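You operate a simulated robot arm through the tools that you are given. There is no shell and no other tool. Be economical: measure what you need, move in short steps, check, and stop when the job is done.

You run a simulated robot arm. Do the job below in one go: nothing can be reset, and whatever is moved stays where it is left.

TASK
Put the fixture's power station on the green mat, reset the blue control box's counter, then switch it off.
Fine: leave both clamps open.
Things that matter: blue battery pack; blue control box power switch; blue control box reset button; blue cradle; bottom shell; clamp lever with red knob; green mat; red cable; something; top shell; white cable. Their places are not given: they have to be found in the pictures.

Only the result counts: the job must be done as asked and must still hold three seconds after the hand-in. Knocking over, shifting, dropping, spilling or breaking anything else fails it.

THE ROBOT
A 7-joint arm with a two-finger parallel gripper, fixed in place. Base frame: the origin is at the foot of the arm, x ahead of it, y to its left, z up; the work surface is at about z = 0.772. Units: m, rad, N and s.
With the tool pointing down near the work surface it reaches from about 0.3 to 0.74 m from the base axis. Its first joint turns from -2.007 to 2.007 rad. Payload 3.91 kg.
The TCP is the grasp point between the finger pads, 0.03 m short of the fingertips. In the tool frame z runs along the fingers and y along their closing line. Largest opening 0.11 m; finger width 0.02, thickness 0.01; the body of the gripper, 0.048 by 0.112 m, starts 0.055 m behind the TCP.
Orientation is that of the tool frame in the base frame, as a unit quaternion [x, y, z, w]. With the fingers straight down and closing along the base's y, the tool's x points along the base's -x, its y along +y and its z along -z.

THE INTERFACE
- The arm moves only by the tool nudge_tool. Its argument "targets" is a list of rows, each a list of 2 entries, a list of its own where there are three numbers: the shift along the base's x, y, z in m, then the turn, a rotation vector about the base's x, y, z in rad. In form: [[[x, y, z], [rx, ry, rz]], ...]. A call has 1 to 20 rows; each row is the pose to reach, as a shift and turn from the pose commanded when the call began. "jaw" is the opening, from 0 (shut) to 1 (fully open), set as the call begins (left out, the last holds). A row lasts 0.2 s, in which the tool goes at most 0.05 m and 0.15 rad; a call with a longer step from one row to the next is refused whole, and so is a gripper value outside its range. Where a pose cannot be reached the arm comes as near as it can. A force on the tool above 70 N (or 10 N above the force at the start of the call, whichever is more), or a blocked arm, ends the call early, and 0.2 s more pass. The fingers move at their own pace (about 0.108 m/s each) and stop on an object; they squeeze with about 37 N. The grip force told is the motor's: it shows also when the fingers shut on nothing. Time passes only in rows, and 0.2 s behind the last, so rows that repeat a pose let the fingers close. It gives the time, the measured TCP pose, the force on the tool (base axes), the opening and the grip force at its end, in the units of the frame above (readings bear some noise), with the torque about the TCP (base axes, N m) and any sound that the robot's microphone picked up.
- Cameras (640 x 400 px; columns grow to the right, rows downward): "scene" is fixed at [0.2195, -0.4998, 1.5425]; the picture's right is [0.86, -0.50, 0.00], its down [-0.32, -0.54, -0.78] and it looks along [0.39, 0.67, -0.63] (base axes); focal length 336 px, centre (320, 200). "wrist" rides on the gripper at [0.072, 0.017, -0.103] in the tool frame; the picture's right is [-0.23, 0.97, 0.00], its down [-0.76, -0.18, -0.62] and it looks along [-0.61, -0.14, 0.78] (tool axes); focal length 222 px, centre (320, 200).
- snapshot(camera): a new picture of that camera. No time passes.
- lift_body(by): slides the trunk up (or, below 0, down) by that many m; the arm rides with it, the base frame stays. It gives what a move gives, with no picture.
- point_at(camera, pixels): for up to 12 pixels [column, row] of the newest picture of that camera ("zoom" is the newest enlarged one), the place [x, y, z] in the base frame of the surface seen there, good to about 0.002 m. No time passes.
- enlarge(camera, box): a new picture of the part [left, top, right, bottom] of that camera's present view, enlarged. No time passes.
- job_done(): hands the job in; it is judged then, once.

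Go step by step. Measure first, check grasps and placings, and put right what went wrong. The budget is 80 turns and 54 pictures, counting those below and the enlarged ones. Unless the task says otherwise, let go and move clear before handing in, and close with one line.

The tools are called after "Emit:" as name(argument=value, ...) on one line, values as JSON. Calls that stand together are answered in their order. nudge_tool: Moves the arm, as the interface text tells. Its arguments: {"type":"object","properties":{"targets":{"type":"array"},"jaw":{"type":"number"}},"required":["targets"]} The other tools are called the same way: lift_body (by) slides the trunk up or down; snapshot (camera) takes a picture; point_at (camera, pixels) gives the place of the surface under pixels of a picture; enlarge (camera, box) takes an enlarged picture of a part of a camera's view; job_done () hands the job in.

At the start:

```text
time: 0.0
position: [0.324, 0.396, 1.2314]
ee_rot: [0.0, 1.0, 0.0, 0.0]
contact_force: [-0.1, 0.0, -1.0]
torque: [-0.01, 0.01, -0.01]
width: 0.1101
grasp_force: 0.1
trunk travel left (down, up): [-0.775, 0.215]
```

scene: 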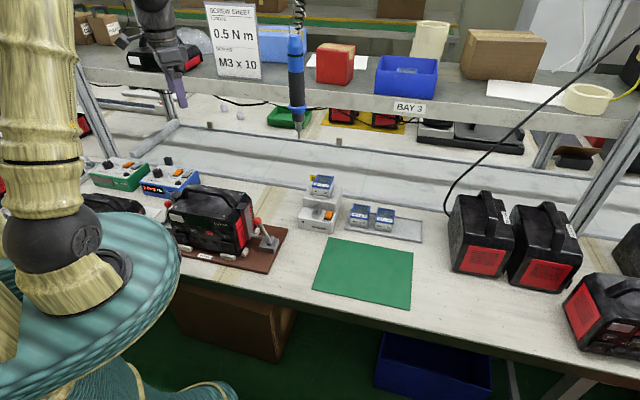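
wrist: 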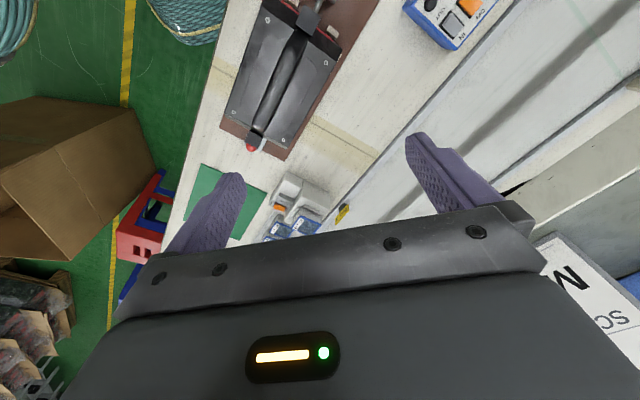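

The scene shows the power station in a brown fixture around (210,220), the green mat at (365,272) and the blue control box at (170,180). I'll enlarge these areas to see clamps and buttons.

Emit:
enlarge(camera="scene", box=[80, 140, 300, 280])

Emit:
enlarge(camera="wrist", box=[180, 0, 520, 240])

```text
2.86 times, centred on (190, 210) of scene
```

zoom: 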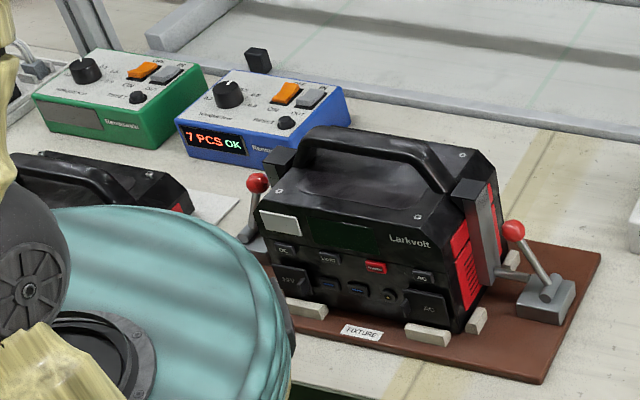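

```text
1.67 times, centred on (350, 120) of wrist
```

zoom: 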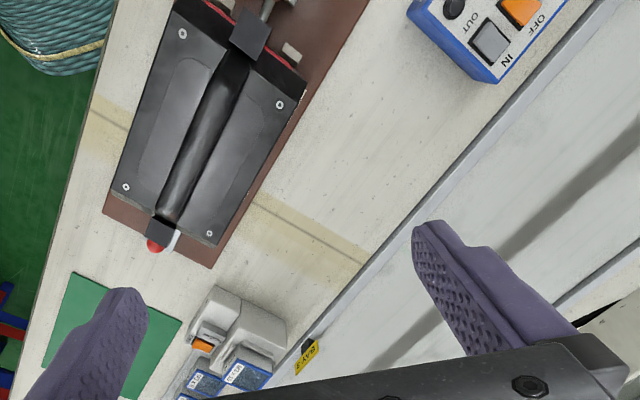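

Both clamps appear closed over the station's ends (dark blocks over the top), with red-knob levers. I'll measure on closer views.

Emit:
enlarge(camera="scene", box=[150, 170, 300, 280])

Emit:
point_at(camera="scene", pixels=[[327, 237], [413, 251], [409, 308], [312, 290], [365, 272], [257, 221], [168, 204], [178, 173], [176, 182], [187, 174], [140, 185], [200, 182]])

Emit:
point_at(camera="wrist", pixels=[[287, 20], [324, 62], [253, 112], [304, 139], [305, 20], [263, 138], [250, 148], [280, 70], [262, 125], [310, 10], [332, 28], [265, 112]])

```text
3.64 times, centred on (225, 225) of scene
```

zoom: 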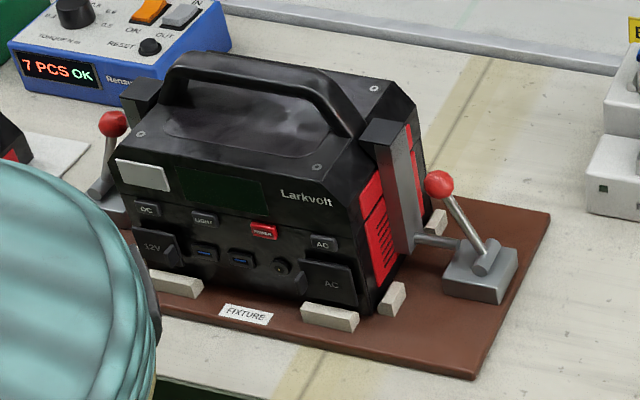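

```text
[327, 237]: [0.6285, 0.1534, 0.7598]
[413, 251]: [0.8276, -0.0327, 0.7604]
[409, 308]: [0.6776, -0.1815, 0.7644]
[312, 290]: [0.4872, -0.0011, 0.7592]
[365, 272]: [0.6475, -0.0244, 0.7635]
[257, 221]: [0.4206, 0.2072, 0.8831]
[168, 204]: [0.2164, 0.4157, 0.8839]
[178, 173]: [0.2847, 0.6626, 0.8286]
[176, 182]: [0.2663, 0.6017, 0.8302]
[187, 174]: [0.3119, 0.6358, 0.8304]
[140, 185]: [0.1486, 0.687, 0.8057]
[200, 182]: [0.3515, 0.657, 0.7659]
```

```text
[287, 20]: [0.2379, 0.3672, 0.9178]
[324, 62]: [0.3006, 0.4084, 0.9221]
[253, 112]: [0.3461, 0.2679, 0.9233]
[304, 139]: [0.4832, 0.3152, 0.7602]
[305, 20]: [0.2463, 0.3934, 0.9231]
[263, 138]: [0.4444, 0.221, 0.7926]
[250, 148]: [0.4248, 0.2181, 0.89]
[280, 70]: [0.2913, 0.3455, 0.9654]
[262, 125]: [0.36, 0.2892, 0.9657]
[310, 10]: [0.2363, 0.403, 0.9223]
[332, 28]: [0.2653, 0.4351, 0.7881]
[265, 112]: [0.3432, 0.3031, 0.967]
```

Each clamp looks like a plunger jaw pushed against the station's end by a lever. I'll measure the station screws, lever bases, knobs and jaws.

Emit:
point_at(camera="zoom", pixels=[[374, 88], [317, 167], [141, 134], [438, 184], [486, 262], [465, 222], [430, 241], [385, 133], [112, 123], [100, 190], [140, 95], [480, 290]])

Emit:
point_at(camera="wrist", pixels=[[268, 20], [326, 63], [234, 112], [283, 140], [296, 45], [288, 75], [272, 100], [258, 125], [315, 20], [305, 12], [318, 4], [240, 70]])

Emit:
enlarge(camera="scene", box=[140, 150, 210, 200])

```text
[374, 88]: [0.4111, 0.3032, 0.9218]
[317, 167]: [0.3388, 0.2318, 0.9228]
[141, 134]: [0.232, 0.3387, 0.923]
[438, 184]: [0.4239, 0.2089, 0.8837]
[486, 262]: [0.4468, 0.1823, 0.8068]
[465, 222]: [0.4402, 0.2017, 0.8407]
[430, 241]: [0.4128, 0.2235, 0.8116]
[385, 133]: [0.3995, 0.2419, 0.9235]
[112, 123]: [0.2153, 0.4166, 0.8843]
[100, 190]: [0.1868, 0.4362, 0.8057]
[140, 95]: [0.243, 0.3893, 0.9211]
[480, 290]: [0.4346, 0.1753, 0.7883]
```

```text
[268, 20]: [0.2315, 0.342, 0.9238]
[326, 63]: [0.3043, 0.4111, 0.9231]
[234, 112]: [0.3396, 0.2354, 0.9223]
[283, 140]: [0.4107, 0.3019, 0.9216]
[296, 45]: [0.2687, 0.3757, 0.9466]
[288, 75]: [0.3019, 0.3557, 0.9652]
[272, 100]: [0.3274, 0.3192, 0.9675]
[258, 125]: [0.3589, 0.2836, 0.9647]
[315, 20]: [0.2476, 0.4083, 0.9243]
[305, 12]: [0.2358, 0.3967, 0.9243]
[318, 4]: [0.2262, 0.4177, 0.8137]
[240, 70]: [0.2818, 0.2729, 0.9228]
```

```text
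8.00 times, centred on (175, 175) of scene
```

zoom: 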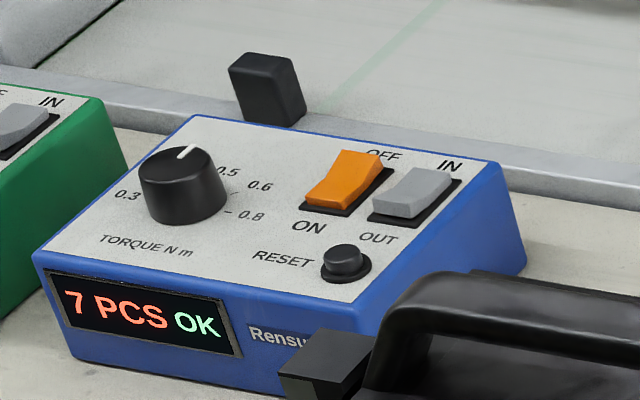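

The station's centre is about (0.3215, 0.322) with its handle along (0.707,-0.707), and the knobs are at about (0.428,0.217,0.877) and (0.220,0.424,0.877). I'll turn the tool by -45° and go above the right-hand clamp knob.

Emit:
nudge_tool(targets=[[[0.0175, -0.03, 0], [0, 0, -0.131]], [[0.035, -0.06, 0], [0, 0, -0.262]], [[0.0525, -0.09, 0], [0, 0, -0.393]], [[0.07, -0.12, 0], [0, 0, -0.524]], [[0.0875, -0.15, -0.02], [0, 0, -0.655]], [[0.1046, -0.18, -0.04], [0, 0, -0.785]], [[0.1046, -0.18, -0.085], [0, 0, -0.785]], [[0.1046, -0.18, -0.13], [0, 0, -0.785]], [[0.1046, -0.18, -0.175], [0, 0, -0.785]], [[0.1046, -0.18, -0.22], [0, 0, -0.785]], [[0.1046, -0.18, -0.22], [0, 0, -0.785]]], jaw=0.5)

Emit:
snapshot(camera="wrist")

Emit:
enlarge(camera="scene", box=[150, 120, 310, 280])

```text
time: 2.4
position: [0.4306, 0.2144, 1.0121]
ee_rot: [0.382, 0.924, 0.0, 0.0]
contact_force: [0.5, -0.1, -0.4]
torque: [-0.02, 0.0, 0.02]
width: 0.055
grasp_force: 0.0
trunk travel left (down, up): [-0.775, 0.215]
```

```text
47 pictures are left
```

wrist: 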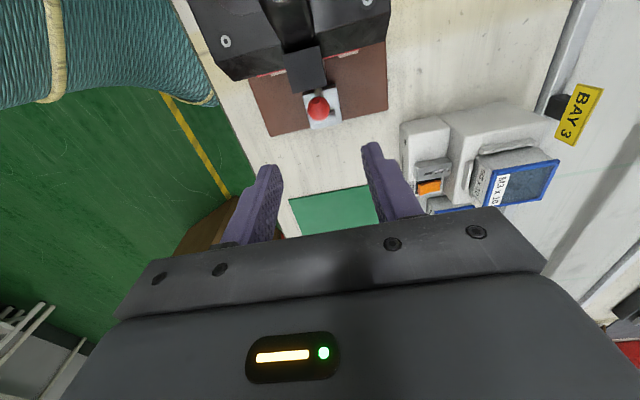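

```text
2.50 times, centred on (230, 200) of scene
```

zoom: 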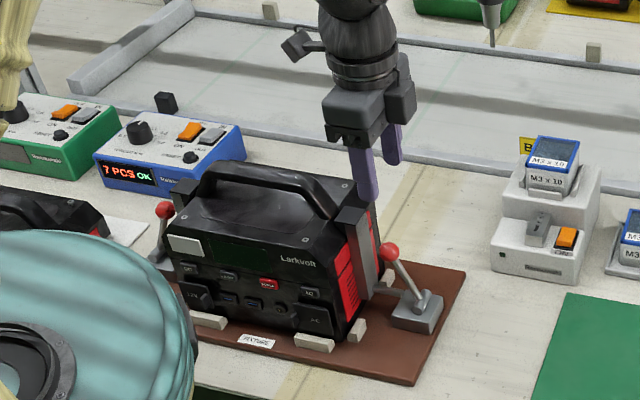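

The knob shows at (318,107) in the wrist view, lined up with the jaw. I'll measure it and the jaw edges.

Emit:
point_at(camera="wrist", pixels=[[318, 107], [318, 98], [318, 116], [308, 106], [328, 106], [322, 122], [313, 92], [289, 55], [318, 48], [326, 80], [293, 90], [340, 100]])

Emit:
enlarge(camera="wrist", box=[240, 0, 400, 140])

```text
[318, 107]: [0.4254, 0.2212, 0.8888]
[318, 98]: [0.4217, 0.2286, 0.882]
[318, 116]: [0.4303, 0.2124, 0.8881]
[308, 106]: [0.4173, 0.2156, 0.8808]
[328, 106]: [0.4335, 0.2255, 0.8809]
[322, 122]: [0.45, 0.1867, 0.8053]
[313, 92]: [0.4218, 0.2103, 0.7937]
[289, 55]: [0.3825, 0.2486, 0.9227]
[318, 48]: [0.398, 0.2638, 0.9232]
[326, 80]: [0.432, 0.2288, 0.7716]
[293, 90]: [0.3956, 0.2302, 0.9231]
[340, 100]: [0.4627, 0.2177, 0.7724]
```

```text
2.86 times, centred on (320, 70) of wrist
```

zoom: 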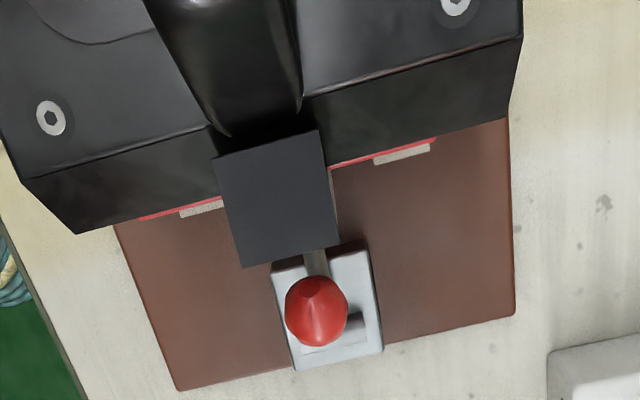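

Knob centre is about (0.426,0.220,0.878). I'll descend to straddle it and close.

Emit:
nudge_tool(targets=[[[-0.0035, 0.005, -0.04], [0, 0, 0]], [[-0.0035, 0.005, -0.08], [0, 0, 0]], [[-0.0035, 0.005, -0.11], [0, 0, 0]], [[-0.0035, 0.005, -0.128], [0, 0, 0]], [[-0.0035, 0.005, -0.128], [0, 0, 0]]], jaw=0.5)

Emit:
nudge_tool(targets=[[[0, 0, 0], [0, 0, 0]], [[0, 0, 0], [0, 0, 0]], [[0, 0, 0], [0, 0, 0]]], jaw=0.0)

Emit:
enlarge(camera="scene", box=[190, 150, 310, 280])

```text
time: 3.6
position: [0.4255, 0.2188, 0.8821]
ee_rot: [0.382, 0.924, 0.0, 0.0]
contact_force: [0.3, -0.4, 0.0]
torque: [0.0, 0.0, 0.0]
width: 0.055
grasp_force: 0.0
trunk travel left (down, up): [-0.775, 0.215]
```

```text
time: 4.4
position: [0.4252, 0.2176, 0.8818]
ee_rot: [0.382, 0.924, -0.002, -0.001]
contact_force: [-3.9, -4.7, -4.8]
torque: [0.06, 0.13, 0.01]
width: 0.0234
grasp_force: 45.0
trunk travel left (down, up): [-0.775, 0.215]
```

```text
3.08 times, centred on (250, 215) of scene
```

zoom: 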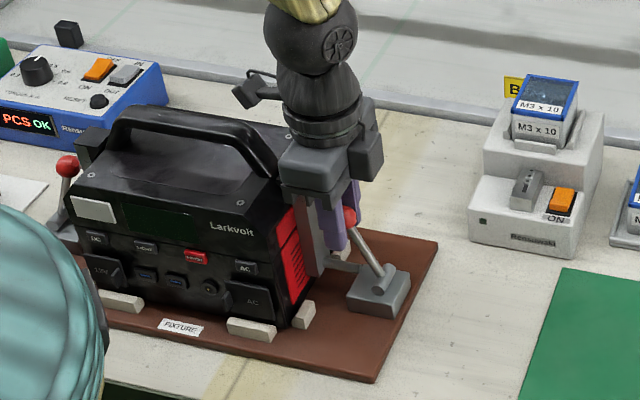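

The knob is held (0.023 m wide). I'll swing it outward along its arc, to upright first.

Emit:
nudge_tool(targets=[[[0.006, -0.006, 0.004], [0, 0, 0]], [[0.013, -0.013, 0.007], [0, 0, 0]], [[0.02, -0.02, 0.009], [0, 0, 0]], [[0.028, -0.028, 0.01], [0, 0, 0]]])

Emit:
enlarge(camera="scene", box=[190, 150, 310, 280])

```text
time: 5.4
position: [0.4514, 0.1922, 0.8949]
ee_rot: [0.382, 0.924, -0.001, 0.0]
contact_force: [-22.1, -1.7, -1.5]
torque: [0.81, 1.03, -0.05]
width: 0.0228
grasp_force: 44.6
trunk travel left (down, up): [-0.775, 0.215]
```

```text
3.08 times, centred on (250, 215) of scene
```

zoom: 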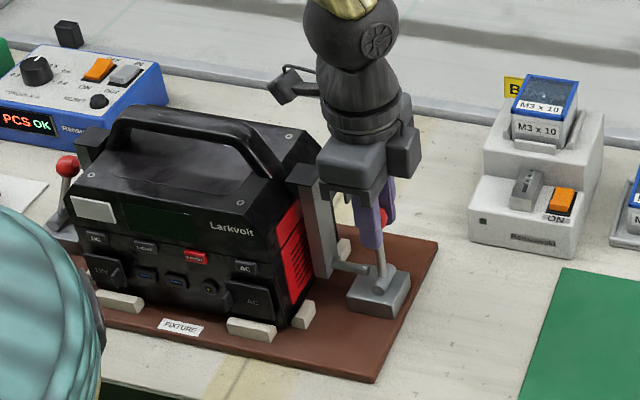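

The jaw has backed off the station's end, so outward opens it. I'll continue the swing.

Emit:
nudge_tool(targets=[[[0.007, -0.007, -0.001], [0, 0, 0]], [[0.014, -0.014, -0.003], [0, 0, 0]], [[0.021, -0.021, -0.006], [0, 0, 0]], [[0.028, -0.028, -0.011], [0, 0, 0]]])

Emit:
enlarge(camera="scene", box=[190, 150, 310, 280])

```text
time: 6.4
position: [0.48, 0.163, 0.8834]
ee_rot: [0.382, 0.924, -0.001, 0.0]
contact_force: [-20.3, -8.5, 10.0]
torque: [0.76, 1.06, 0.07]
width: 0.0231
grasp_force: 44.2
trunk travel left (down, up): [-0.775, 0.215]
```

```text
3.08 times, centred on (250, 215) of scene
```

zoom: 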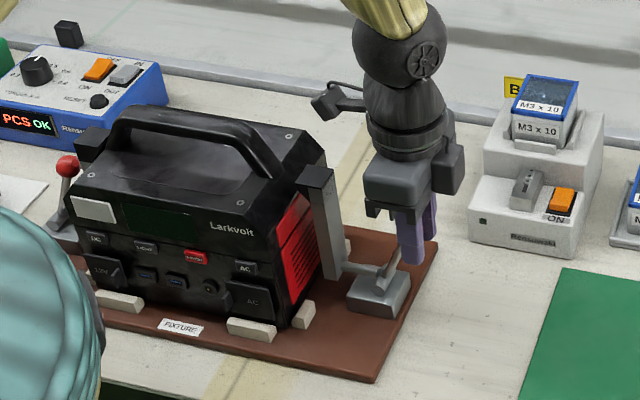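

The jaw has moved back further. I'll push a little more to reach the lever's end stop.

Emit:
nudge_tool(targets=[[[0.005, -0.005, -0.004], [0, 0, 0]], [[0.01, -0.01, -0.009], [0, 0, 0]], [[0.014, -0.014, -0.015], [0, 0, 0]]])

Emit:
enlarge(camera="scene", box=[190, 150, 310, 280])

```text
time: 7.2
position: [0.5003, 0.1505, 0.8669]
ee_rot: [0.384, 0.923, 0.002, 0.004]
contact_force: [0.0, 0.2, 0.1]
torque: [0.02, 0.03, -0.02]
width: 0.0001
grasp_force: 37.5
trunk travel left (down, up): [-0.775, 0.215]
```

```text
3.08 times, centred on (250, 215) of scene
```

zoom: 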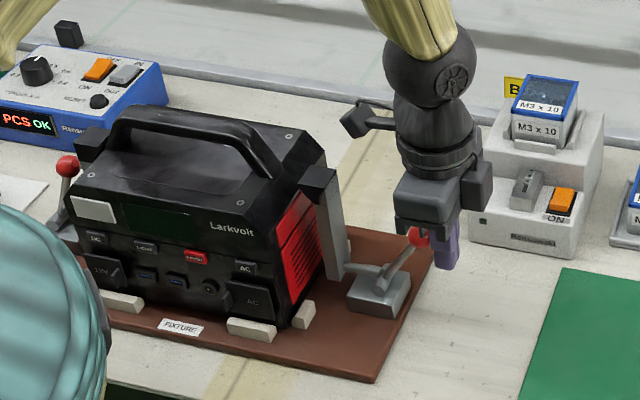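

The knob slipped free at its end stop; that clamp is open. Now up, over to the left-hand clamp, with jaws half open.

Emit:
nudge_tool(targets=[[[0, 0, 0.04], [0, 0, 0]], [[0, 0, 0.08], [0, 0, 0]], [[0, 0, 0.12], [0, 0, 0]], [[0, 0, 0.16], [0, 0, 0]], [[-0.031, 0.031, 0.18], [0, 0, 0]], [[-0.062, 0.062, 0.18], [0, 0, 0]], [[-0.093, 0.093, 0.18], [0, 0, 0]], [[-0.124, 0.124, 0.18], [0, 0, 0]], [[-0.155, 0.155, 0.18], [0, 0, 0]], [[-0.186, 0.186, 0.18], [0, 0, 0]], [[-0.217, 0.217, 0.18], [0, 0, 0]], [[-0.247, 0.245, 0.18], [0, 0, 0]], [[-0.277, 0.274, 0.18], [0, 0, 0]], [[-0.277, 0.274, 0.18], [0, 0, 0]]], jaw=0.5)

Emit:
snapshot(camera="wrist")

Emit:
snapshot(camera="scene")

```text
time: 10.2
position: [0.2196, 0.4237, 1.047]
ee_rot: [0.382, 0.924, 0.001, 0.0]
contact_force: [-0.1, -0.6, -0.8]
torque: [-0.03, 0.0, -0.02]
width: 0.0549
grasp_force: 0.1
trunk travel left (down, up): [-0.775, 0.215]
```

```text
40 pictures are left
```

wrist: 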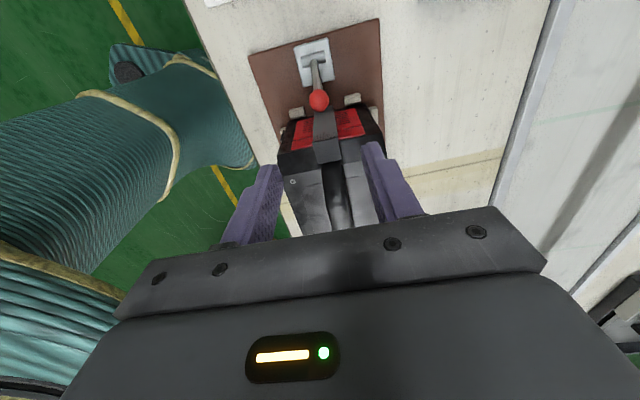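

```text
39 pictures are left
```

scene: 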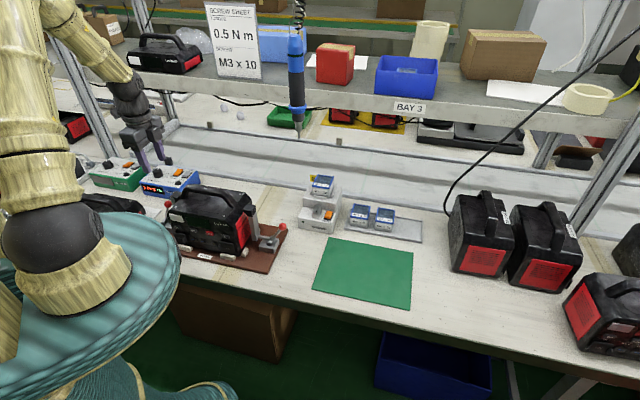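

Left knob is at wrist (318,99). Measuring it and its base.

Emit:
point_at(camera="wrist", pixels=[[318, 99], [318, 106], [309, 99], [327, 99], [317, 91], [315, 62], [316, 75], [325, 130], [327, 158], [325, 150]])

```text
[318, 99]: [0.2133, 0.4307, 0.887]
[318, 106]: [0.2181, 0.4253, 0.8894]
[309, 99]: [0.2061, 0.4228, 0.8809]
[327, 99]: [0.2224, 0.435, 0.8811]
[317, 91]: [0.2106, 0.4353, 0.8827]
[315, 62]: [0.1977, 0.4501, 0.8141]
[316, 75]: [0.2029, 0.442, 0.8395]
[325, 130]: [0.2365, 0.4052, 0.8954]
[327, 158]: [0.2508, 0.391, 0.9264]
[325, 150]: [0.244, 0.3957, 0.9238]
```

Knob centre about (0.216,0.427,0.878). Descend, and grip.

Emit:
nudge_tool(targets=[[[-0.0025, 0.0022, -0.045], [0, 0, 0]], [[-0.0025, 0.0022, -0.09], [0, 0, 0]], [[-0.0025, 0.0022, -0.13], [0, 0, 0]], [[-0.0025, 0.0022, -0.155], [0, 0, 0]], [[-0.0025, 0.0022, -0.167], [0, 0, 0]], [[-0.0025, 0.0022, -0.167], [0, 0, 0]]], jaw=0.5)

Emit:
nudge_tool(targets=[[[0, 0, 0], [0, 0, 0]], [[0, 0, 0], [0, 0, 0]], [[0, 0, 0], [0, 0, 0]]], jaw=0.0)

```text
time: 11.6
position: [0.2161, 0.4275, 0.8814]
ee_rot: [0.383, 0.924, 0.0, 0.0]
contact_force: [-1.0, 0.2, 0.1]
torque: [0.02, 0.03, 0.04]
width: 0.0552
grasp_force: 0.1
trunk travel left (down, up): [-0.775, 0.215]
```

```text
time: 12.4
position: [0.2157, 0.4273, 0.8814]
ee_rot: [0.381, 0.924, 0.0, 0.0]
contact_force: [1.0, 1.8, -1.8]
torque: [0.04, -0.05, 0.01]
width: 0.0231
grasp_force: 44.7
trunk travel left (down, up): [-0.775, 0.215]
```

Gripped at 0.023 m. Swinging the lever outward along the mirrored arc.

Emit:
nudge_tool(targets=[[[-0.006, 0.006, 0.004], [0, 0, 0]], [[-0.013, 0.013, 0.007], [0, 0, 0]], [[-0.02, 0.02, 0.009], [0, 0, 0]], [[-0.028, 0.028, 0.01], [0, 0, 0]], [[-0.035, 0.035, 0.009], [0, 0, 0]], [[-0.042, 0.042, 0.007], [0, 0, 0]], [[-0.049, 0.049, 0.004], [0, 0, 0]], [[-0.056, 0.056, 0], [0, 0, 0]]])

Emit:
enlarge(camera="scene", box=[130, 140, 300, 280])

```text
time: 14.2
position: [0.1585, 0.4845, 0.881]
ee_rot: [0.381, 0.925, 0.001, -0.001]
contact_force: [1.7, -5.9, 13.8]
torque: [-0.92, -0.85, 0.01]
width: 0.0234
grasp_force: 44.7
trunk travel left (down, up): [-0.775, 0.215]
```

```text
2.86 times, centred on (215, 210) of scene
```

zoom: 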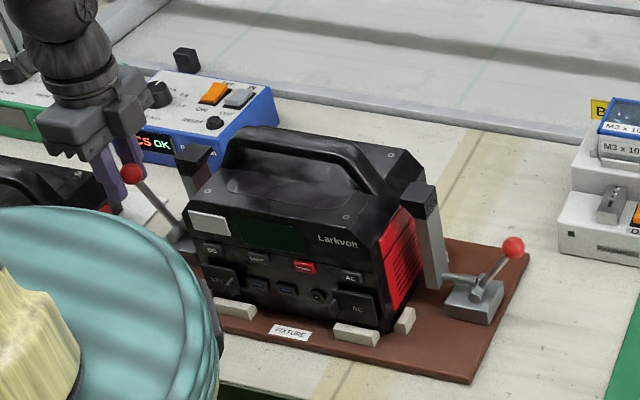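

The left jaw has backed off too. A small extra push to make sure of the stop, then release and rise.

Emit:
nudge_tool(targets=[[[-0.005, 0.005, -0.005], [0, 0, 0]], [[-0.009, 0.009, -0.01], [0, 0, 0]]])

Emit:
nudge_tool(targets=[[[0, 0, 0], [0, 0, 0]], [[0, 0, 0], [0, 0, 0]], [[0, 0, 0.04], [0, 0, 0]], [[0, 0, 0.08], [0, 0, 0]], [[0, 0, 0.12], [0, 0, 0]], [[0, 0, 0.16], [0, 0, 0]], [[0, 0, 0.19], [0, 0, 0]], [[0, 0, 0.19], [0, 0, 0]]], jaw=0.6)

Emit:
snapshot(camera="wrist")

Emit:
enlarge(camera="scene", box=[130, 140, 300, 280])

```text
time: 14.8
position: [0.149, 0.4949, 0.8681]
ee_rot: [0.382, 0.924, 0.0, 0.0]
contact_force: [-5.5, 4.1, 3.6]
torque: [-0.05, -0.09, -0.01]
width: 0.0
grasp_force: 37.3
trunk travel left (down, up): [-0.775, 0.215]
```

```text
time: 16.6
position: [0.1518, 0.4929, 1.061]
ee_rot: [0.381, 0.924, 0.0, 0.001]
contact_force: [0.0, -0.9, 0.0]
torque: [-0.03, -0.04, 0.02]
width: 0.0661
grasp_force: 0.1
trunk travel left (down, up): [-0.775, 0.215]
```

```text
37 pictures are left
```

wrist: 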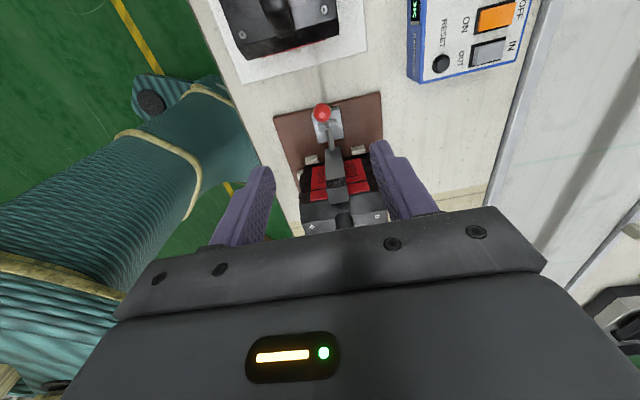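

```text
2.86 times, centred on (215, 210) of scene
```

zoom: 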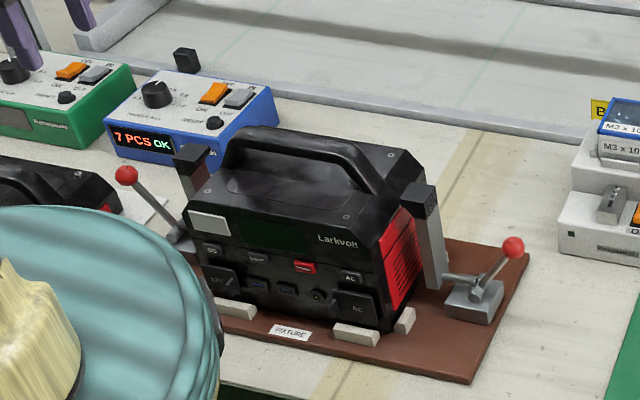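

Both clamps are open. I'll measure the handle bar, jaw tops and the control box's buttons from these views.

Emit:
point_at(camera="zoom", pixels=[[260, 133], [300, 142], [340, 152], [300, 138], [300, 152], [232, 165], [375, 180], [412, 195], [192, 155], [405, 320], [355, 328], [382, 325]])

Emit:
point_at(camera="wrist", pixels=[[440, 63], [432, 63], [497, 18], [483, 22], [512, 14], [488, 52], [420, 78], [322, 112], [335, 185], [440, 80]])

```text
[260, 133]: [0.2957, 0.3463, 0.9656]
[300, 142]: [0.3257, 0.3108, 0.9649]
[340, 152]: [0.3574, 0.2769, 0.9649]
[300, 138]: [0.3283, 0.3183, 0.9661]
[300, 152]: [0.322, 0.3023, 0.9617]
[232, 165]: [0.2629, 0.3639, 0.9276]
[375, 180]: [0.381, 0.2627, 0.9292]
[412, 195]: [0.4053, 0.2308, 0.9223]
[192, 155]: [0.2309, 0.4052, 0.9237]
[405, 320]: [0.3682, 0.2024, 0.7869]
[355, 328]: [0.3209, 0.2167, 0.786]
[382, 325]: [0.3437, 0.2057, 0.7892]
```

```text
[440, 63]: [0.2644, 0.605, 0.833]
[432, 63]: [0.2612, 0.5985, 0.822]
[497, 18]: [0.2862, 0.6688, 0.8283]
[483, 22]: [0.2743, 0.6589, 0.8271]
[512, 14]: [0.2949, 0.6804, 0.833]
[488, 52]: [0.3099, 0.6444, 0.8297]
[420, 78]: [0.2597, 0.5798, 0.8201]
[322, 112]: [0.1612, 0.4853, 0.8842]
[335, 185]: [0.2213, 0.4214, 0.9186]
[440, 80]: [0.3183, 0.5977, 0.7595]
```

Handle top is at 0.966 with its middle at (0.3215,0.322). Moving above, then down around it, and closing.

Emit:
nudge_tool(targets=[[[0.0285, -0.0284, 0], [0, 0, 0]], [[0.057, -0.0567, 0], [0, 0, 0]], [[0.0855, -0.0851, 0], [0, 0, 0]], [[0.114, -0.1135, 0], [0, 0, 0]], [[0.1425, -0.1418, 0], [0, 0, 0]], [[0.1709, -0.1702, 0], [0, 0, 0]], [[0.1709, -0.1702, -0.035], [0, 0, 0]], [[0.1709, -0.1702, -0.07], [0, 0, 0]], [[0.1709, -0.1702, -0.09], [0, 0, 0]], [[0.1709, -0.1702, -0.1], [0, 0, 0]], [[0.1709, -0.1702, -0.1], [0, 0, 0]]], jaw=0.6)

Emit:
nudge_tool(targets=[[[0, 0, 0], [0, 0, 0]], [[0, 0, 0], [0, 0, 0]], [[0, 0, 0], [0, 0, 0]]], jaw=0.0)

Emit:
enlarge(camera="scene", box=[130, 120, 300, 280])

```text
time: 19.0
position: [0.3238, 0.3224, 0.9605]
ee_rot: [0.381, 0.924, 0.0, 0.0]
contact_force: [0.4, 0.9, 0.3]
torque: [0.0, 0.01, 0.0]
width: 0.066
grasp_force: 0.2
trunk travel left (down, up): [-0.775, 0.215]
```

```text
time: 19.8
position: [0.3239, 0.3224, 0.962]
ee_rot: [0.382, 0.924, -0.001, -0.001]
contact_force: [-2.8, -2.7, -0.1]
torque: [-0.2, 0.28, -0.05]
width: 0.0261
grasp_force: 37.6
trunk travel left (down, up): [-0.775, 0.215]
```

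```text
2.50 times, centred on (215, 200) of scene
```

zoom: 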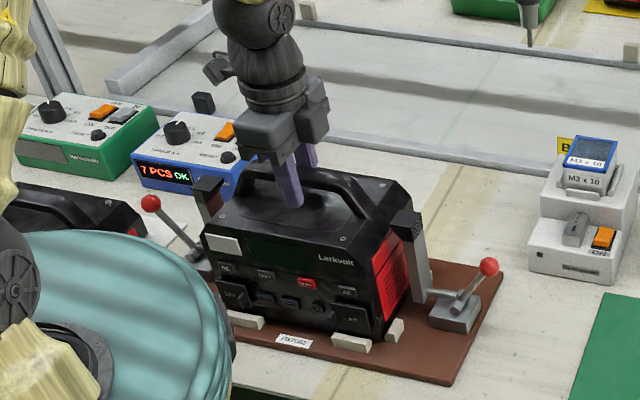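

Handle is gripped (0.026 m). A small test lift.

Emit:
nudge_tool(targets=[[[0, 0, 0.008], [0, 0, 0]], [[0, 0, 0.016], [0, 0, 0]], [[0, 0, 0.024], [0, 0, 0]], [[0, 0, 0.032], [0, 0, 0]], [[0, 0, 0.032], [0, 0, 0]]])

Emit:
enlarge(camera="scene", box=[130, 120, 300, 280])

```text
time: 21.0
position: [0.3223, 0.3222, 0.9908]
ee_rot: [0.383, 0.924, -0.001, -0.001]
contact_force: [-1.1, -0.4, -9.6]
torque: [0.14, 0.11, -0.01]
width: 0.0258
grasp_force: 36.8
trunk travel left (down, up): [-0.775, 0.215]
```

```text
2.50 times, centred on (215, 200) of scene
```

zoom: 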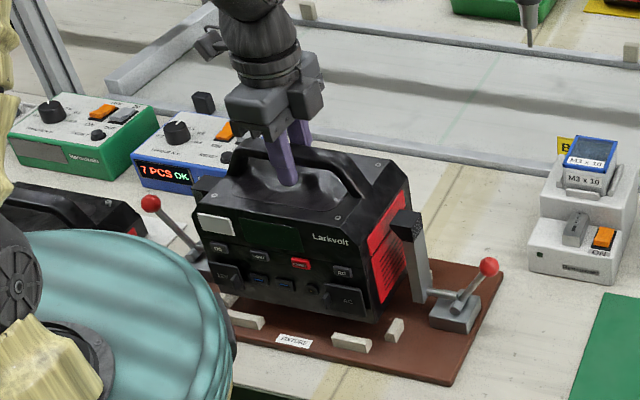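

Whole station lifts cleanly (about 1 kg). Before carrying it, I'll measure the neighbours around the path: stand, tray, hanging screwdriver.

Emit:
snapshot(camera="scene")

Emit:
point_at(camera="scene", pixels=[[321, 180], [302, 225], [328, 232], [340, 190], [376, 238], [420, 240], [358, 212], [297, 130], [297, 85], [452, 265], [462, 200], [250, 215]])

```text
33 pictures are left
```

scene: 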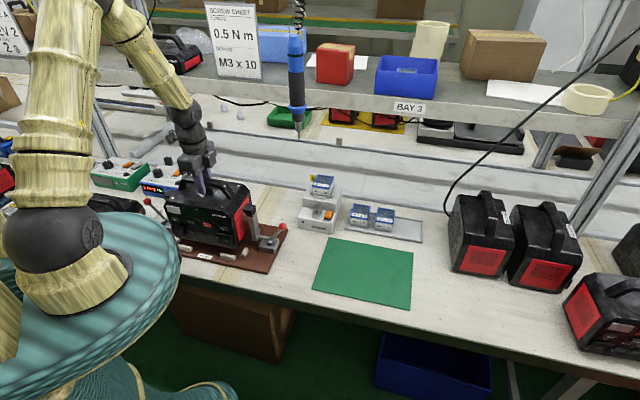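

```text
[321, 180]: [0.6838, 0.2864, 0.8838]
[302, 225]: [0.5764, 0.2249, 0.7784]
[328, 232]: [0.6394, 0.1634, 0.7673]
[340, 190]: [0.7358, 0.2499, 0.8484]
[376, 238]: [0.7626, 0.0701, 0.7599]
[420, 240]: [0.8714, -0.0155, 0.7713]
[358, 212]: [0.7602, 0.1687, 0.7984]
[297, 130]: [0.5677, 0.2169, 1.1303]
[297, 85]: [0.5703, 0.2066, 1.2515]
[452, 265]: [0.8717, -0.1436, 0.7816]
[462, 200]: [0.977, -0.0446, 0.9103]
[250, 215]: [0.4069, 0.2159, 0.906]
```

The screwdriver hangs at about (0.568,0.212), tip near z 1.11, so I'll lift 0.17 m more and swing the path to the near side of it on the way to the mat centre (0.655,-0.0155).

Emit:
nudge_tool(targets=[[[0, 0, 0.03], [0, 0, 0]], [[0, 0, 0.06], [0, 0, 0]], [[0, 0, 0.09], [0, 0, 0]], [[0, 0, 0.12], [0, 0, 0]], [[0, 0, 0.15], [0, 0, 0]], [[0, 0, 0.17], [0, 0, 0]], [[0, 0, 0.17], [0, 0, 0]]])

Emit:
snapshot(camera="scene")

```text
time: 22.6
position: [0.3233, 0.3237, 1.1622]
ee_rot: [0.382, 0.924, -0.001, -0.001]
contact_force: [-0.2, -0.9, -10.4]
torque: [0.15, 0.13, 0.0]
width: 0.0257
grasp_force: 36.8
trunk travel left (down, up): [-0.775, 0.215]
```

```text
32 pictures are left
```

scene: 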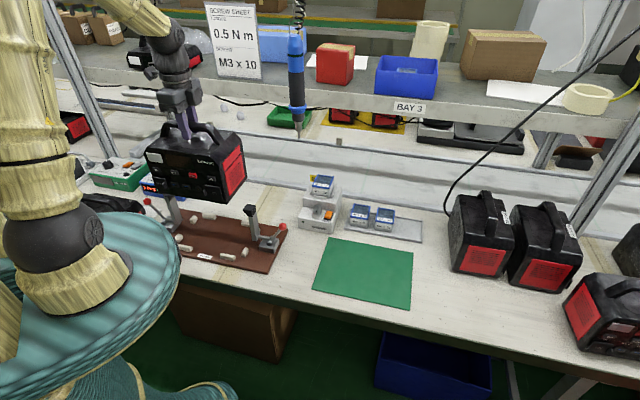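

The station hangs level and clear. Carrying it along the detour.

Emit:
nudge_tool(targets=[[[0.021, -0.035, 0], [0, 0, 0]], [[0.039, -0.074, 0], [0, 0, 0]], [[0.053, -0.117, 0], [0, 0, 0]], [[0.066, -0.153, 0], [0, 0, 0]], [[0.081, -0.187, 0], [0, 0, 0]], [[0.106, -0.219, 0], [0, 0, 0]], [[0.134, -0.247, 0], [0, 0, 0]], [[0.166, -0.272, 0], [0, 0, 0]], [[0.166, -0.272, 0], [0, 0, 0]]])

Emit:
snapshot(camera="scene")

```text
time: 24.6
position: [0.4906, 0.0528, 1.1603]
ee_rot: [0.382, 0.924, 0.0, 0.001]
contact_force: [-0.7, 0.5, -10.2]
torque: [0.14, 0.11, 0.0]
width: 0.0256
grasp_force: 36.7
trunk travel left (down, up): [-0.775, 0.215]
```

```text
31 pictures are left
```

scene: 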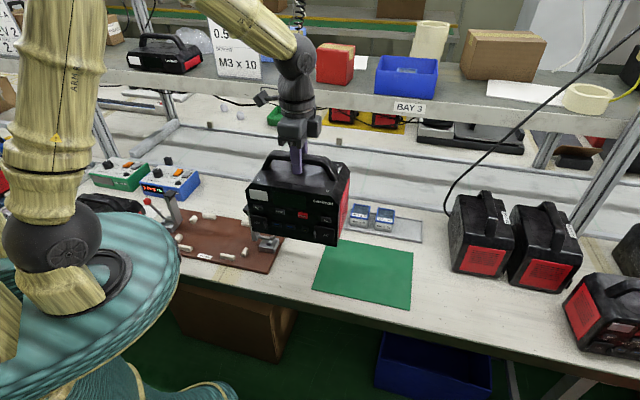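

On track. Continue to above the mat and lower to just above it.

Emit:
nudge_tool(targets=[[[0.039, -0.018, 0], [0, 0, 0]], [[0.081, -0.032, 0], [0, 0, 0]], [[0.124, -0.046, 0], [0, 0, 0]], [[0.156, -0.057, 0], [0, 0, 0]], [[0.1677, -0.0655, 0], [0, 0, 0]], [[0.1677, -0.0655, -0.04], [0, 0, 0]], [[0.1677, -0.0655, -0.08], [0, 0, 0]], [[0.1677, -0.0655, -0.12], [0, 0, 0]], [[0.1677, -0.0655, -0.15], [0, 0, 0]], [[0.1677, -0.0655, -0.175], [0, 0, 0]], [[0.1677, -0.0655, -0.175], [0, 0, 0]]])

Emit:
enlarge(camera="scene", box=[270, 150, 450, 330])

```text
time: 27.0
position: [0.6594, -0.0167, 0.9878]
ee_rot: [0.382, 0.924, 0.0, 0.0]
contact_force: [-0.4, -1.1, -10.5]
torque: [0.11, 0.08, -0.03]
width: 0.0261
grasp_force: 36.8
trunk travel left (down, up): [-0.775, 0.215]
```

```text
2.22 times, centred on (360, 240) of scene
```

zoom: 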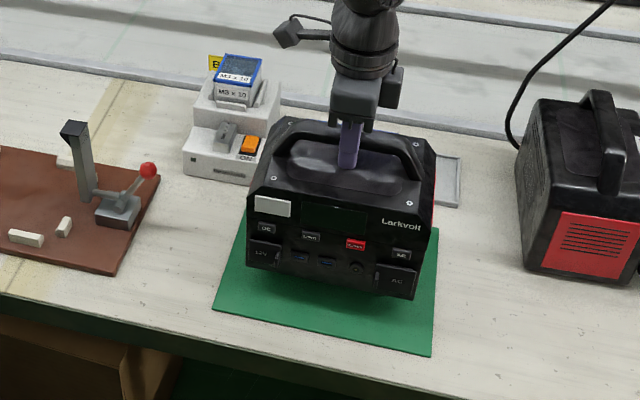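

Station hovers over the mat. Checking front-bottom edge positions against the mat before the final lowering.

Emit:
point_at(camera="zoom", pixels=[[260, 266], [330, 282], [405, 297], [248, 230], [425, 260], [215, 310], [430, 355], [436, 258], [264, 180], [410, 203]])

```text
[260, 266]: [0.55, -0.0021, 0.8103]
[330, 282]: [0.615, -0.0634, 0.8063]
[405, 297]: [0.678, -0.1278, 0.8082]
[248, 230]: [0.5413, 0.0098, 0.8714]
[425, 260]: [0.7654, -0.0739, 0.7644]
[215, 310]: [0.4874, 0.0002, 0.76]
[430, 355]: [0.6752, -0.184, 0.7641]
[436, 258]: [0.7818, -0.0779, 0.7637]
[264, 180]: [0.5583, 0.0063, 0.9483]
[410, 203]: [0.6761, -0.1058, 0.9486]
```

Well centred (front edge at v=-0.064, mat half-depth 0.104). Creep down to contact.

Emit:
nudge_tool(targets=[[[-0.003, 0.001, -0.008], [0, 0, 0]], [[-0.003, 0.001, -0.016], [0, 0, 0]], [[-0.003, 0.001, -0.022], [0, 0, 0]], [[-0.003, 0.001, -0.027], [0, 0, 0]], [[-0.003, 0.001, -0.031], [0, 0, 0]], [[-0.003, 0.001, -0.031], [0, 0, 0]]])

```text
time: 28.4
position: [0.6551, -0.014, 0.956]
ee_rot: [0.382, 0.924, -0.001, 0.0]
contact_force: [0.3, -0.1, -10.7]
torque: [0.12, 0.12, -0.03]
width: 0.026
grasp_force: 36.8
trunk travel left (down, up): [-0.775, 0.215]
```

Still carrying the full 10.7 N, so no contact yet. Creep further in 1.5 mm steps.

Emit:
nudge_tool(targets=[[[0, 0, -0.0015], [0, 0, 0]], [[0, 0, -0.003], [0, 0, 0]], [[0, 0, -0.0045], [0, 0, 0]], [[0, 0, -0.006], [0, 0, 0]], [[0, 0, -0.006], [0, 0, 0]]])

```text
time: 29.6
position: [0.6531, -0.0141, 0.9529]
ee_rot: [0.382, 0.924, 0.001, 0.001]
contact_force: [-1.4, -1.4, 11.0]
torque: [0.54, 0.84, -0.08]
width: 0.026
grasp_force: 37.0
trunk travel left (down, up): [-0.775, 0.215]
```

The force turned to +11 N: the station stands on the mat. Ease up 1.5 mm, open the fingers and rise.

Emit:
nudge_tool(targets=[[[0, 0, 0.002], [0, 0, 0]], [[0, 0, 0.002], [0, 0, 0]]])

Emit:
nudge_tool(targets=[[[0, 0, 0], [0, 0, 0]], [[0, 0, 0], [0, 0, 0]], [[0, 0, 0], [0, 0, 0]], [[0, 0, 0.03], [0, 0, 0]], [[0, 0, 0.07], [0, 0, 0]], [[0, 0, 0.11], [0, 0, 0]], [[0, 0, 0.15], [0, 0, 0]], [[0, 0, 0.15], [0, 0, 0]]], jaw=0.5)

Emit:
snapshot(camera="scene")

```text
time: 30.2
position: [0.6526, -0.0143, 0.9525]
ee_rot: [0.381, 0.924, 0.0, 0.0]
contact_force: [1.9, 0.5, 0.0]
torque: [-0.43, -0.84, -0.08]
width: 0.0258
grasp_force: 37.0
trunk travel left (down, up): [-0.775, 0.215]
```

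```text
time: 32.0
position: [0.6576, -0.0117, 1.1056]
ee_rot: [0.383, 0.924, -0.001, -0.001]
contact_force: [-0.3, -0.3, 0.2]
torque: [0.03, -0.01, -0.01]
width: 0.0553
grasp_force: 0.0
trunk travel left (down, up): [-0.775, 0.215]
```

```text
29 pictures are left
```

scene: 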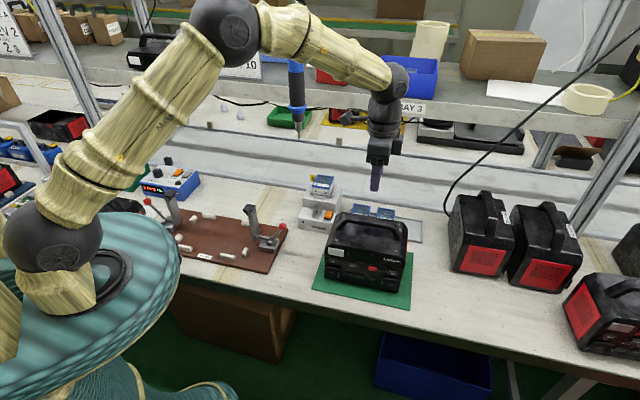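

The station stands on the mat. Now for the control box: I check the shelf edge, sign and box positions for clearance.

Emit:
point_at(camera="scene", pixels=[[240, 95], [300, 132], [410, 107], [205, 160], [165, 178], [190, 168], [184, 190], [144, 183], [258, 245], [299, 60]])

Emit:
nudge_tool(targets=[[[-0.0117, 0.0085, 0.02], [0, 0, 0]], [[-0.044, 0.02, 0.04], [0, 0, 0]], [[-0.087, 0.034, 0.04], [0, 0, 0]], [[-0.128, 0.048, 0.04], [0, 0, 0]], [[-0.165, 0.065, 0.04], [0, 0, 0]], [[-0.197, 0.09, 0.04], [0, 0, 0]], [[-0.225, 0.118, 0.04], [0, 0, 0]], [[-0.25, 0.15, 0.04], [0, 0, 0]], [[-0.265, 0.184, 0.04], [0, 0, 0]], [[-0.278, 0.22, 0.04], [0, 0, 0]], [[-0.292, 0.263, 0.04], [0, 0, 0]], [[-0.31, 0.302, 0.04], [0, 0, 0]], [[-0.331, 0.3365, 0.04], [0, 0, 0]], [[-0.345, 0.38, 0.04], [0, 0, 0]], [[-0.357, 0.42, 0.04], [0, 0, 0]], [[-0.368, 0.46, 0.04], [0, 0, 0]], [[-0.368, 0.46, 0.04], [0, 0, 0]]], jaw=0.0)

Emit:
snapshot(camera="wrist")

```text
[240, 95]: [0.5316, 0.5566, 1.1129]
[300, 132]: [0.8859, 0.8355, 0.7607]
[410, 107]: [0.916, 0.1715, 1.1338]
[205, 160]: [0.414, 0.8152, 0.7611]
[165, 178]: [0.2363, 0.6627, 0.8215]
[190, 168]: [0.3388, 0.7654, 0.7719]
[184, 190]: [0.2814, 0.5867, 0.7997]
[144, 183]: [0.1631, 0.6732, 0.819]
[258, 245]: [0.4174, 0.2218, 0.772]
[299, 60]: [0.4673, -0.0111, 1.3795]
```

```text
time: 35.6
position: [0.2846, 0.4479, 1.1432]
ee_rot: [0.383, 0.924, 0.001, 0.0]
contact_force: [-0.6, -0.5, 0.1]
torque: [0.0, 0.0, 0.03]
width: 0.0002
grasp_force: 37.1
trunk travel left (down, up): [-0.775, 0.215]
```

```text
28 pictures are left
```

wrist: 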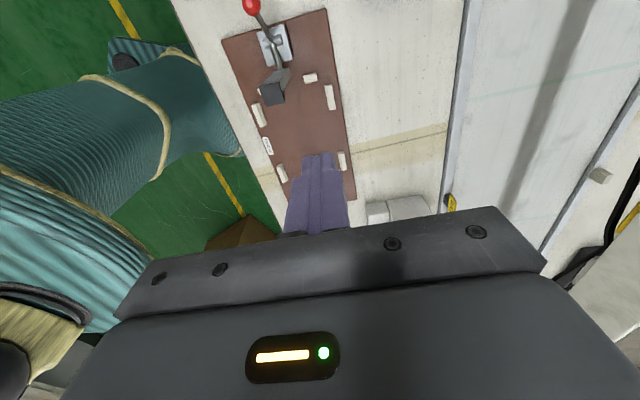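

The fingers are shut and above the empty fixture. The shelf front lies about 9 cm beyond the switch at z≈1.1, so I'll approach low from the near side.

Emit:
nudge_tool(targets=[[[-0.005, 0.02, -0.03], [0, 0, 0]], [[-0.01, 0.045, -0.065], [0, 0, 0]], [[-0.015, 0.07, -0.1], [0, 0, 0]], [[-0.02, 0.095, -0.135], [0, 0, 0]], [[-0.0202, 0.12, -0.16], [0, 0, 0]], [[-0.0202, 0.1395, -0.175], [0, 0, 0]], [[-0.0202, 0.1395, -0.175], [0, 0, 0]]])

Emit:
snapshot(camera="wrist")

Emit:
enlarge(camera="scene", box=[100, 90, 260, 210])

```text
time: 37.2
position: [0.2661, 0.5868, 0.9684]
ee_rot: [0.382, 0.924, 0.0, -0.001]
contact_force: [1.1, 0.7, 1.3]
torque: [-0.02, 0.06, 0.0]
width: 0.0002
grasp_force: 37.0
trunk travel left (down, up): [-0.775, 0.215]
```

```text
27 pictures are left
```

wrist: 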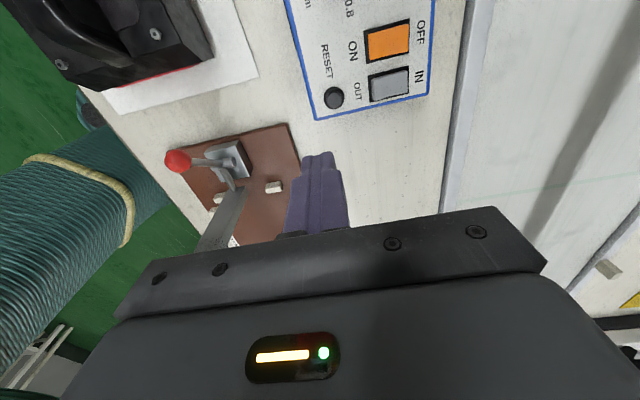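

```text
3.33 times, centred on (180, 150) of scene
```

zoom: 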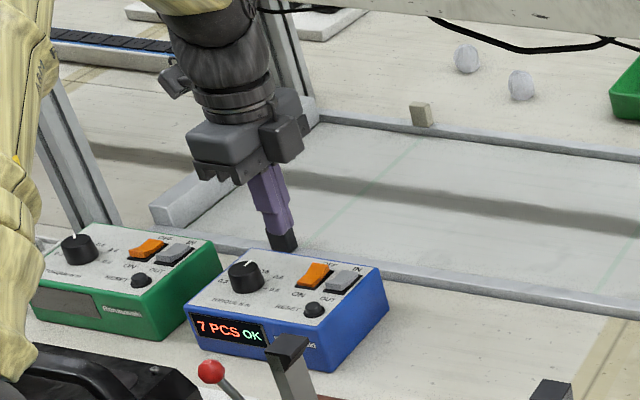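

The wrist view shows reset (333,97), the orange rocker (387,42) with OFF at its far side. Measuring them.

Emit:
enlarge(camera="wrist", box=[290, 0, 450, 120])

Emit:
point_at(camera="wrist", pixels=[[333, 97], [326, 97], [340, 97], [333, 90], [333, 104], [368, 46], [378, 44], [390, 42], [400, 38], [407, 36], [390, 84], [318, 160]])

```text
3.33 times, centred on (370, 60) of wrist
```

zoom: 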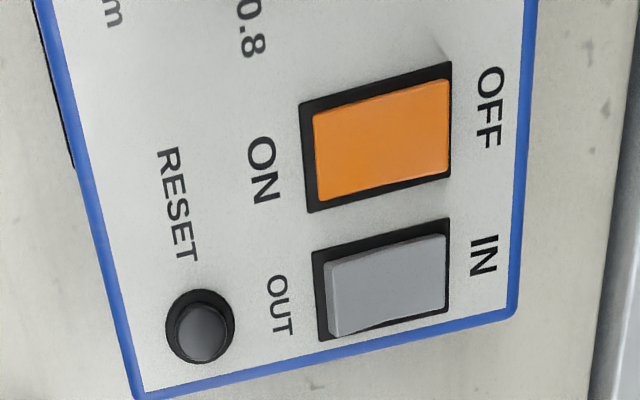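

```text
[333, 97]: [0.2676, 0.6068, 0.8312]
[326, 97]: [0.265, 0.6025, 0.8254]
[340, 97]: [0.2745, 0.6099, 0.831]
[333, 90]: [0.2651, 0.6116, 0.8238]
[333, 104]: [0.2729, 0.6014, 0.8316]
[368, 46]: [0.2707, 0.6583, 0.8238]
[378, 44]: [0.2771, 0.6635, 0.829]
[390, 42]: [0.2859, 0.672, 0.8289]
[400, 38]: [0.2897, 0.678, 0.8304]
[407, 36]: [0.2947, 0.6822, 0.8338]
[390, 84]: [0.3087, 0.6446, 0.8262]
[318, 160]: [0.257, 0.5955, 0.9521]
```

Reset top is at (0.270,0.6055,0.8316). Moving over it with closed fingers, down to 1 cm above.

Emit:
nudge_tool(targets=[[[0.005, 0.0195, 0], [0, 0, 0]], [[0.005, 0.0195, -0.03], [0, 0, 0]], [[0.005, 0.0195, -0.06], [0, 0, 0]], [[0.005, 0.0195, -0.085], [0, 0, 0]], [[0.005, 0.0195, -0.094], [0, 0, 0]], [[0.005, 0.0195, -0.094], [0, 0, 0]]])

Emit:
enlarge(camera="scene", box=[130, 140, 220, 210])

Emit:
snapshot(camera="wrist")

```text
time: 38.6
position: [0.2702, 0.6052, 0.8736]
ee_rot: [0.382, 0.924, -0.001, 0.0]
contact_force: [-0.2, 0.5, 0.2]
torque: [0.0, -0.01, 0.0]
width: 0.0001
grasp_force: 37.1
trunk travel left (down, up): [-0.775, 0.215]
```

```text
5.71 times, centred on (175, 175) of scene
```

zoom: 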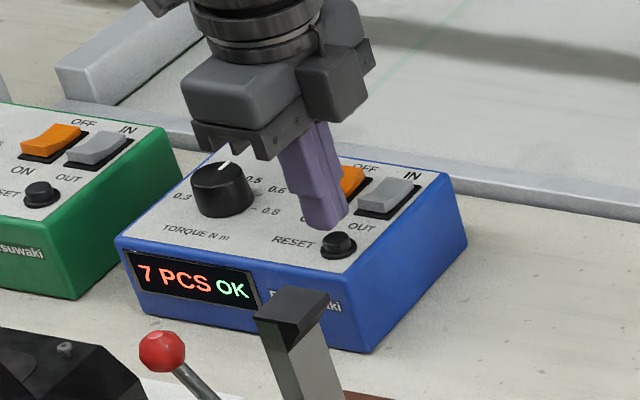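

```text
23 pictures are left
```

wrist: 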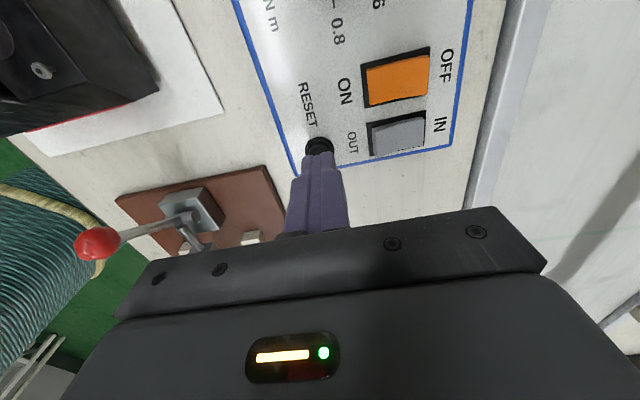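

Fingertips sit right over RESET. Pressing in 1.5 mm steps.

Emit:
nudge_tool(targets=[[[0, 0, -0.006], [0, 0, 0]], [[0, 0, -0.009], [0, 0, 0]], [[0, 0, -0.0115], [0, 0, 0]], [[0, 0, -0.013], [0, 0, 0]], [[0, 0, -0.0145], [0, 0, 0]], [[0, 0, -0.016], [0, 0, 0]]])

Emit:
enlarge(camera="scene", box=[130, 140, 220, 210])

```text
time: 40.0
position: [0.2719, 0.6034, 0.8584]
ee_rot: [0.382, 0.924, 0.0, 0.001]
contact_force: [-0.1, -0.3, 3.8]
torque: [-0.04, -0.05, -0.02]
width: 0.0
grasp_force: 36.9
trunk travel left (down, up): [-0.775, 0.215]
heard: click, click
```

```text
5.71 times, centred on (175, 175) of scene
```

zoom: 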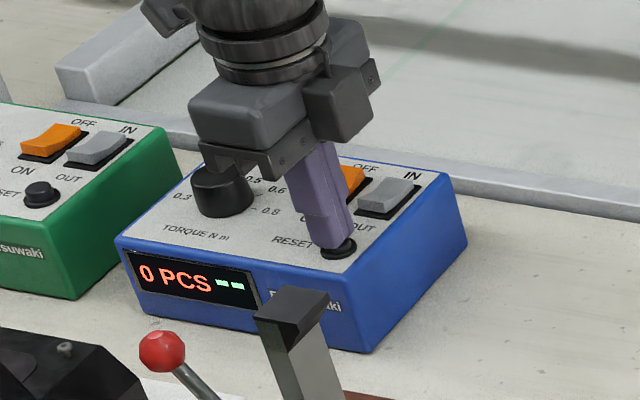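

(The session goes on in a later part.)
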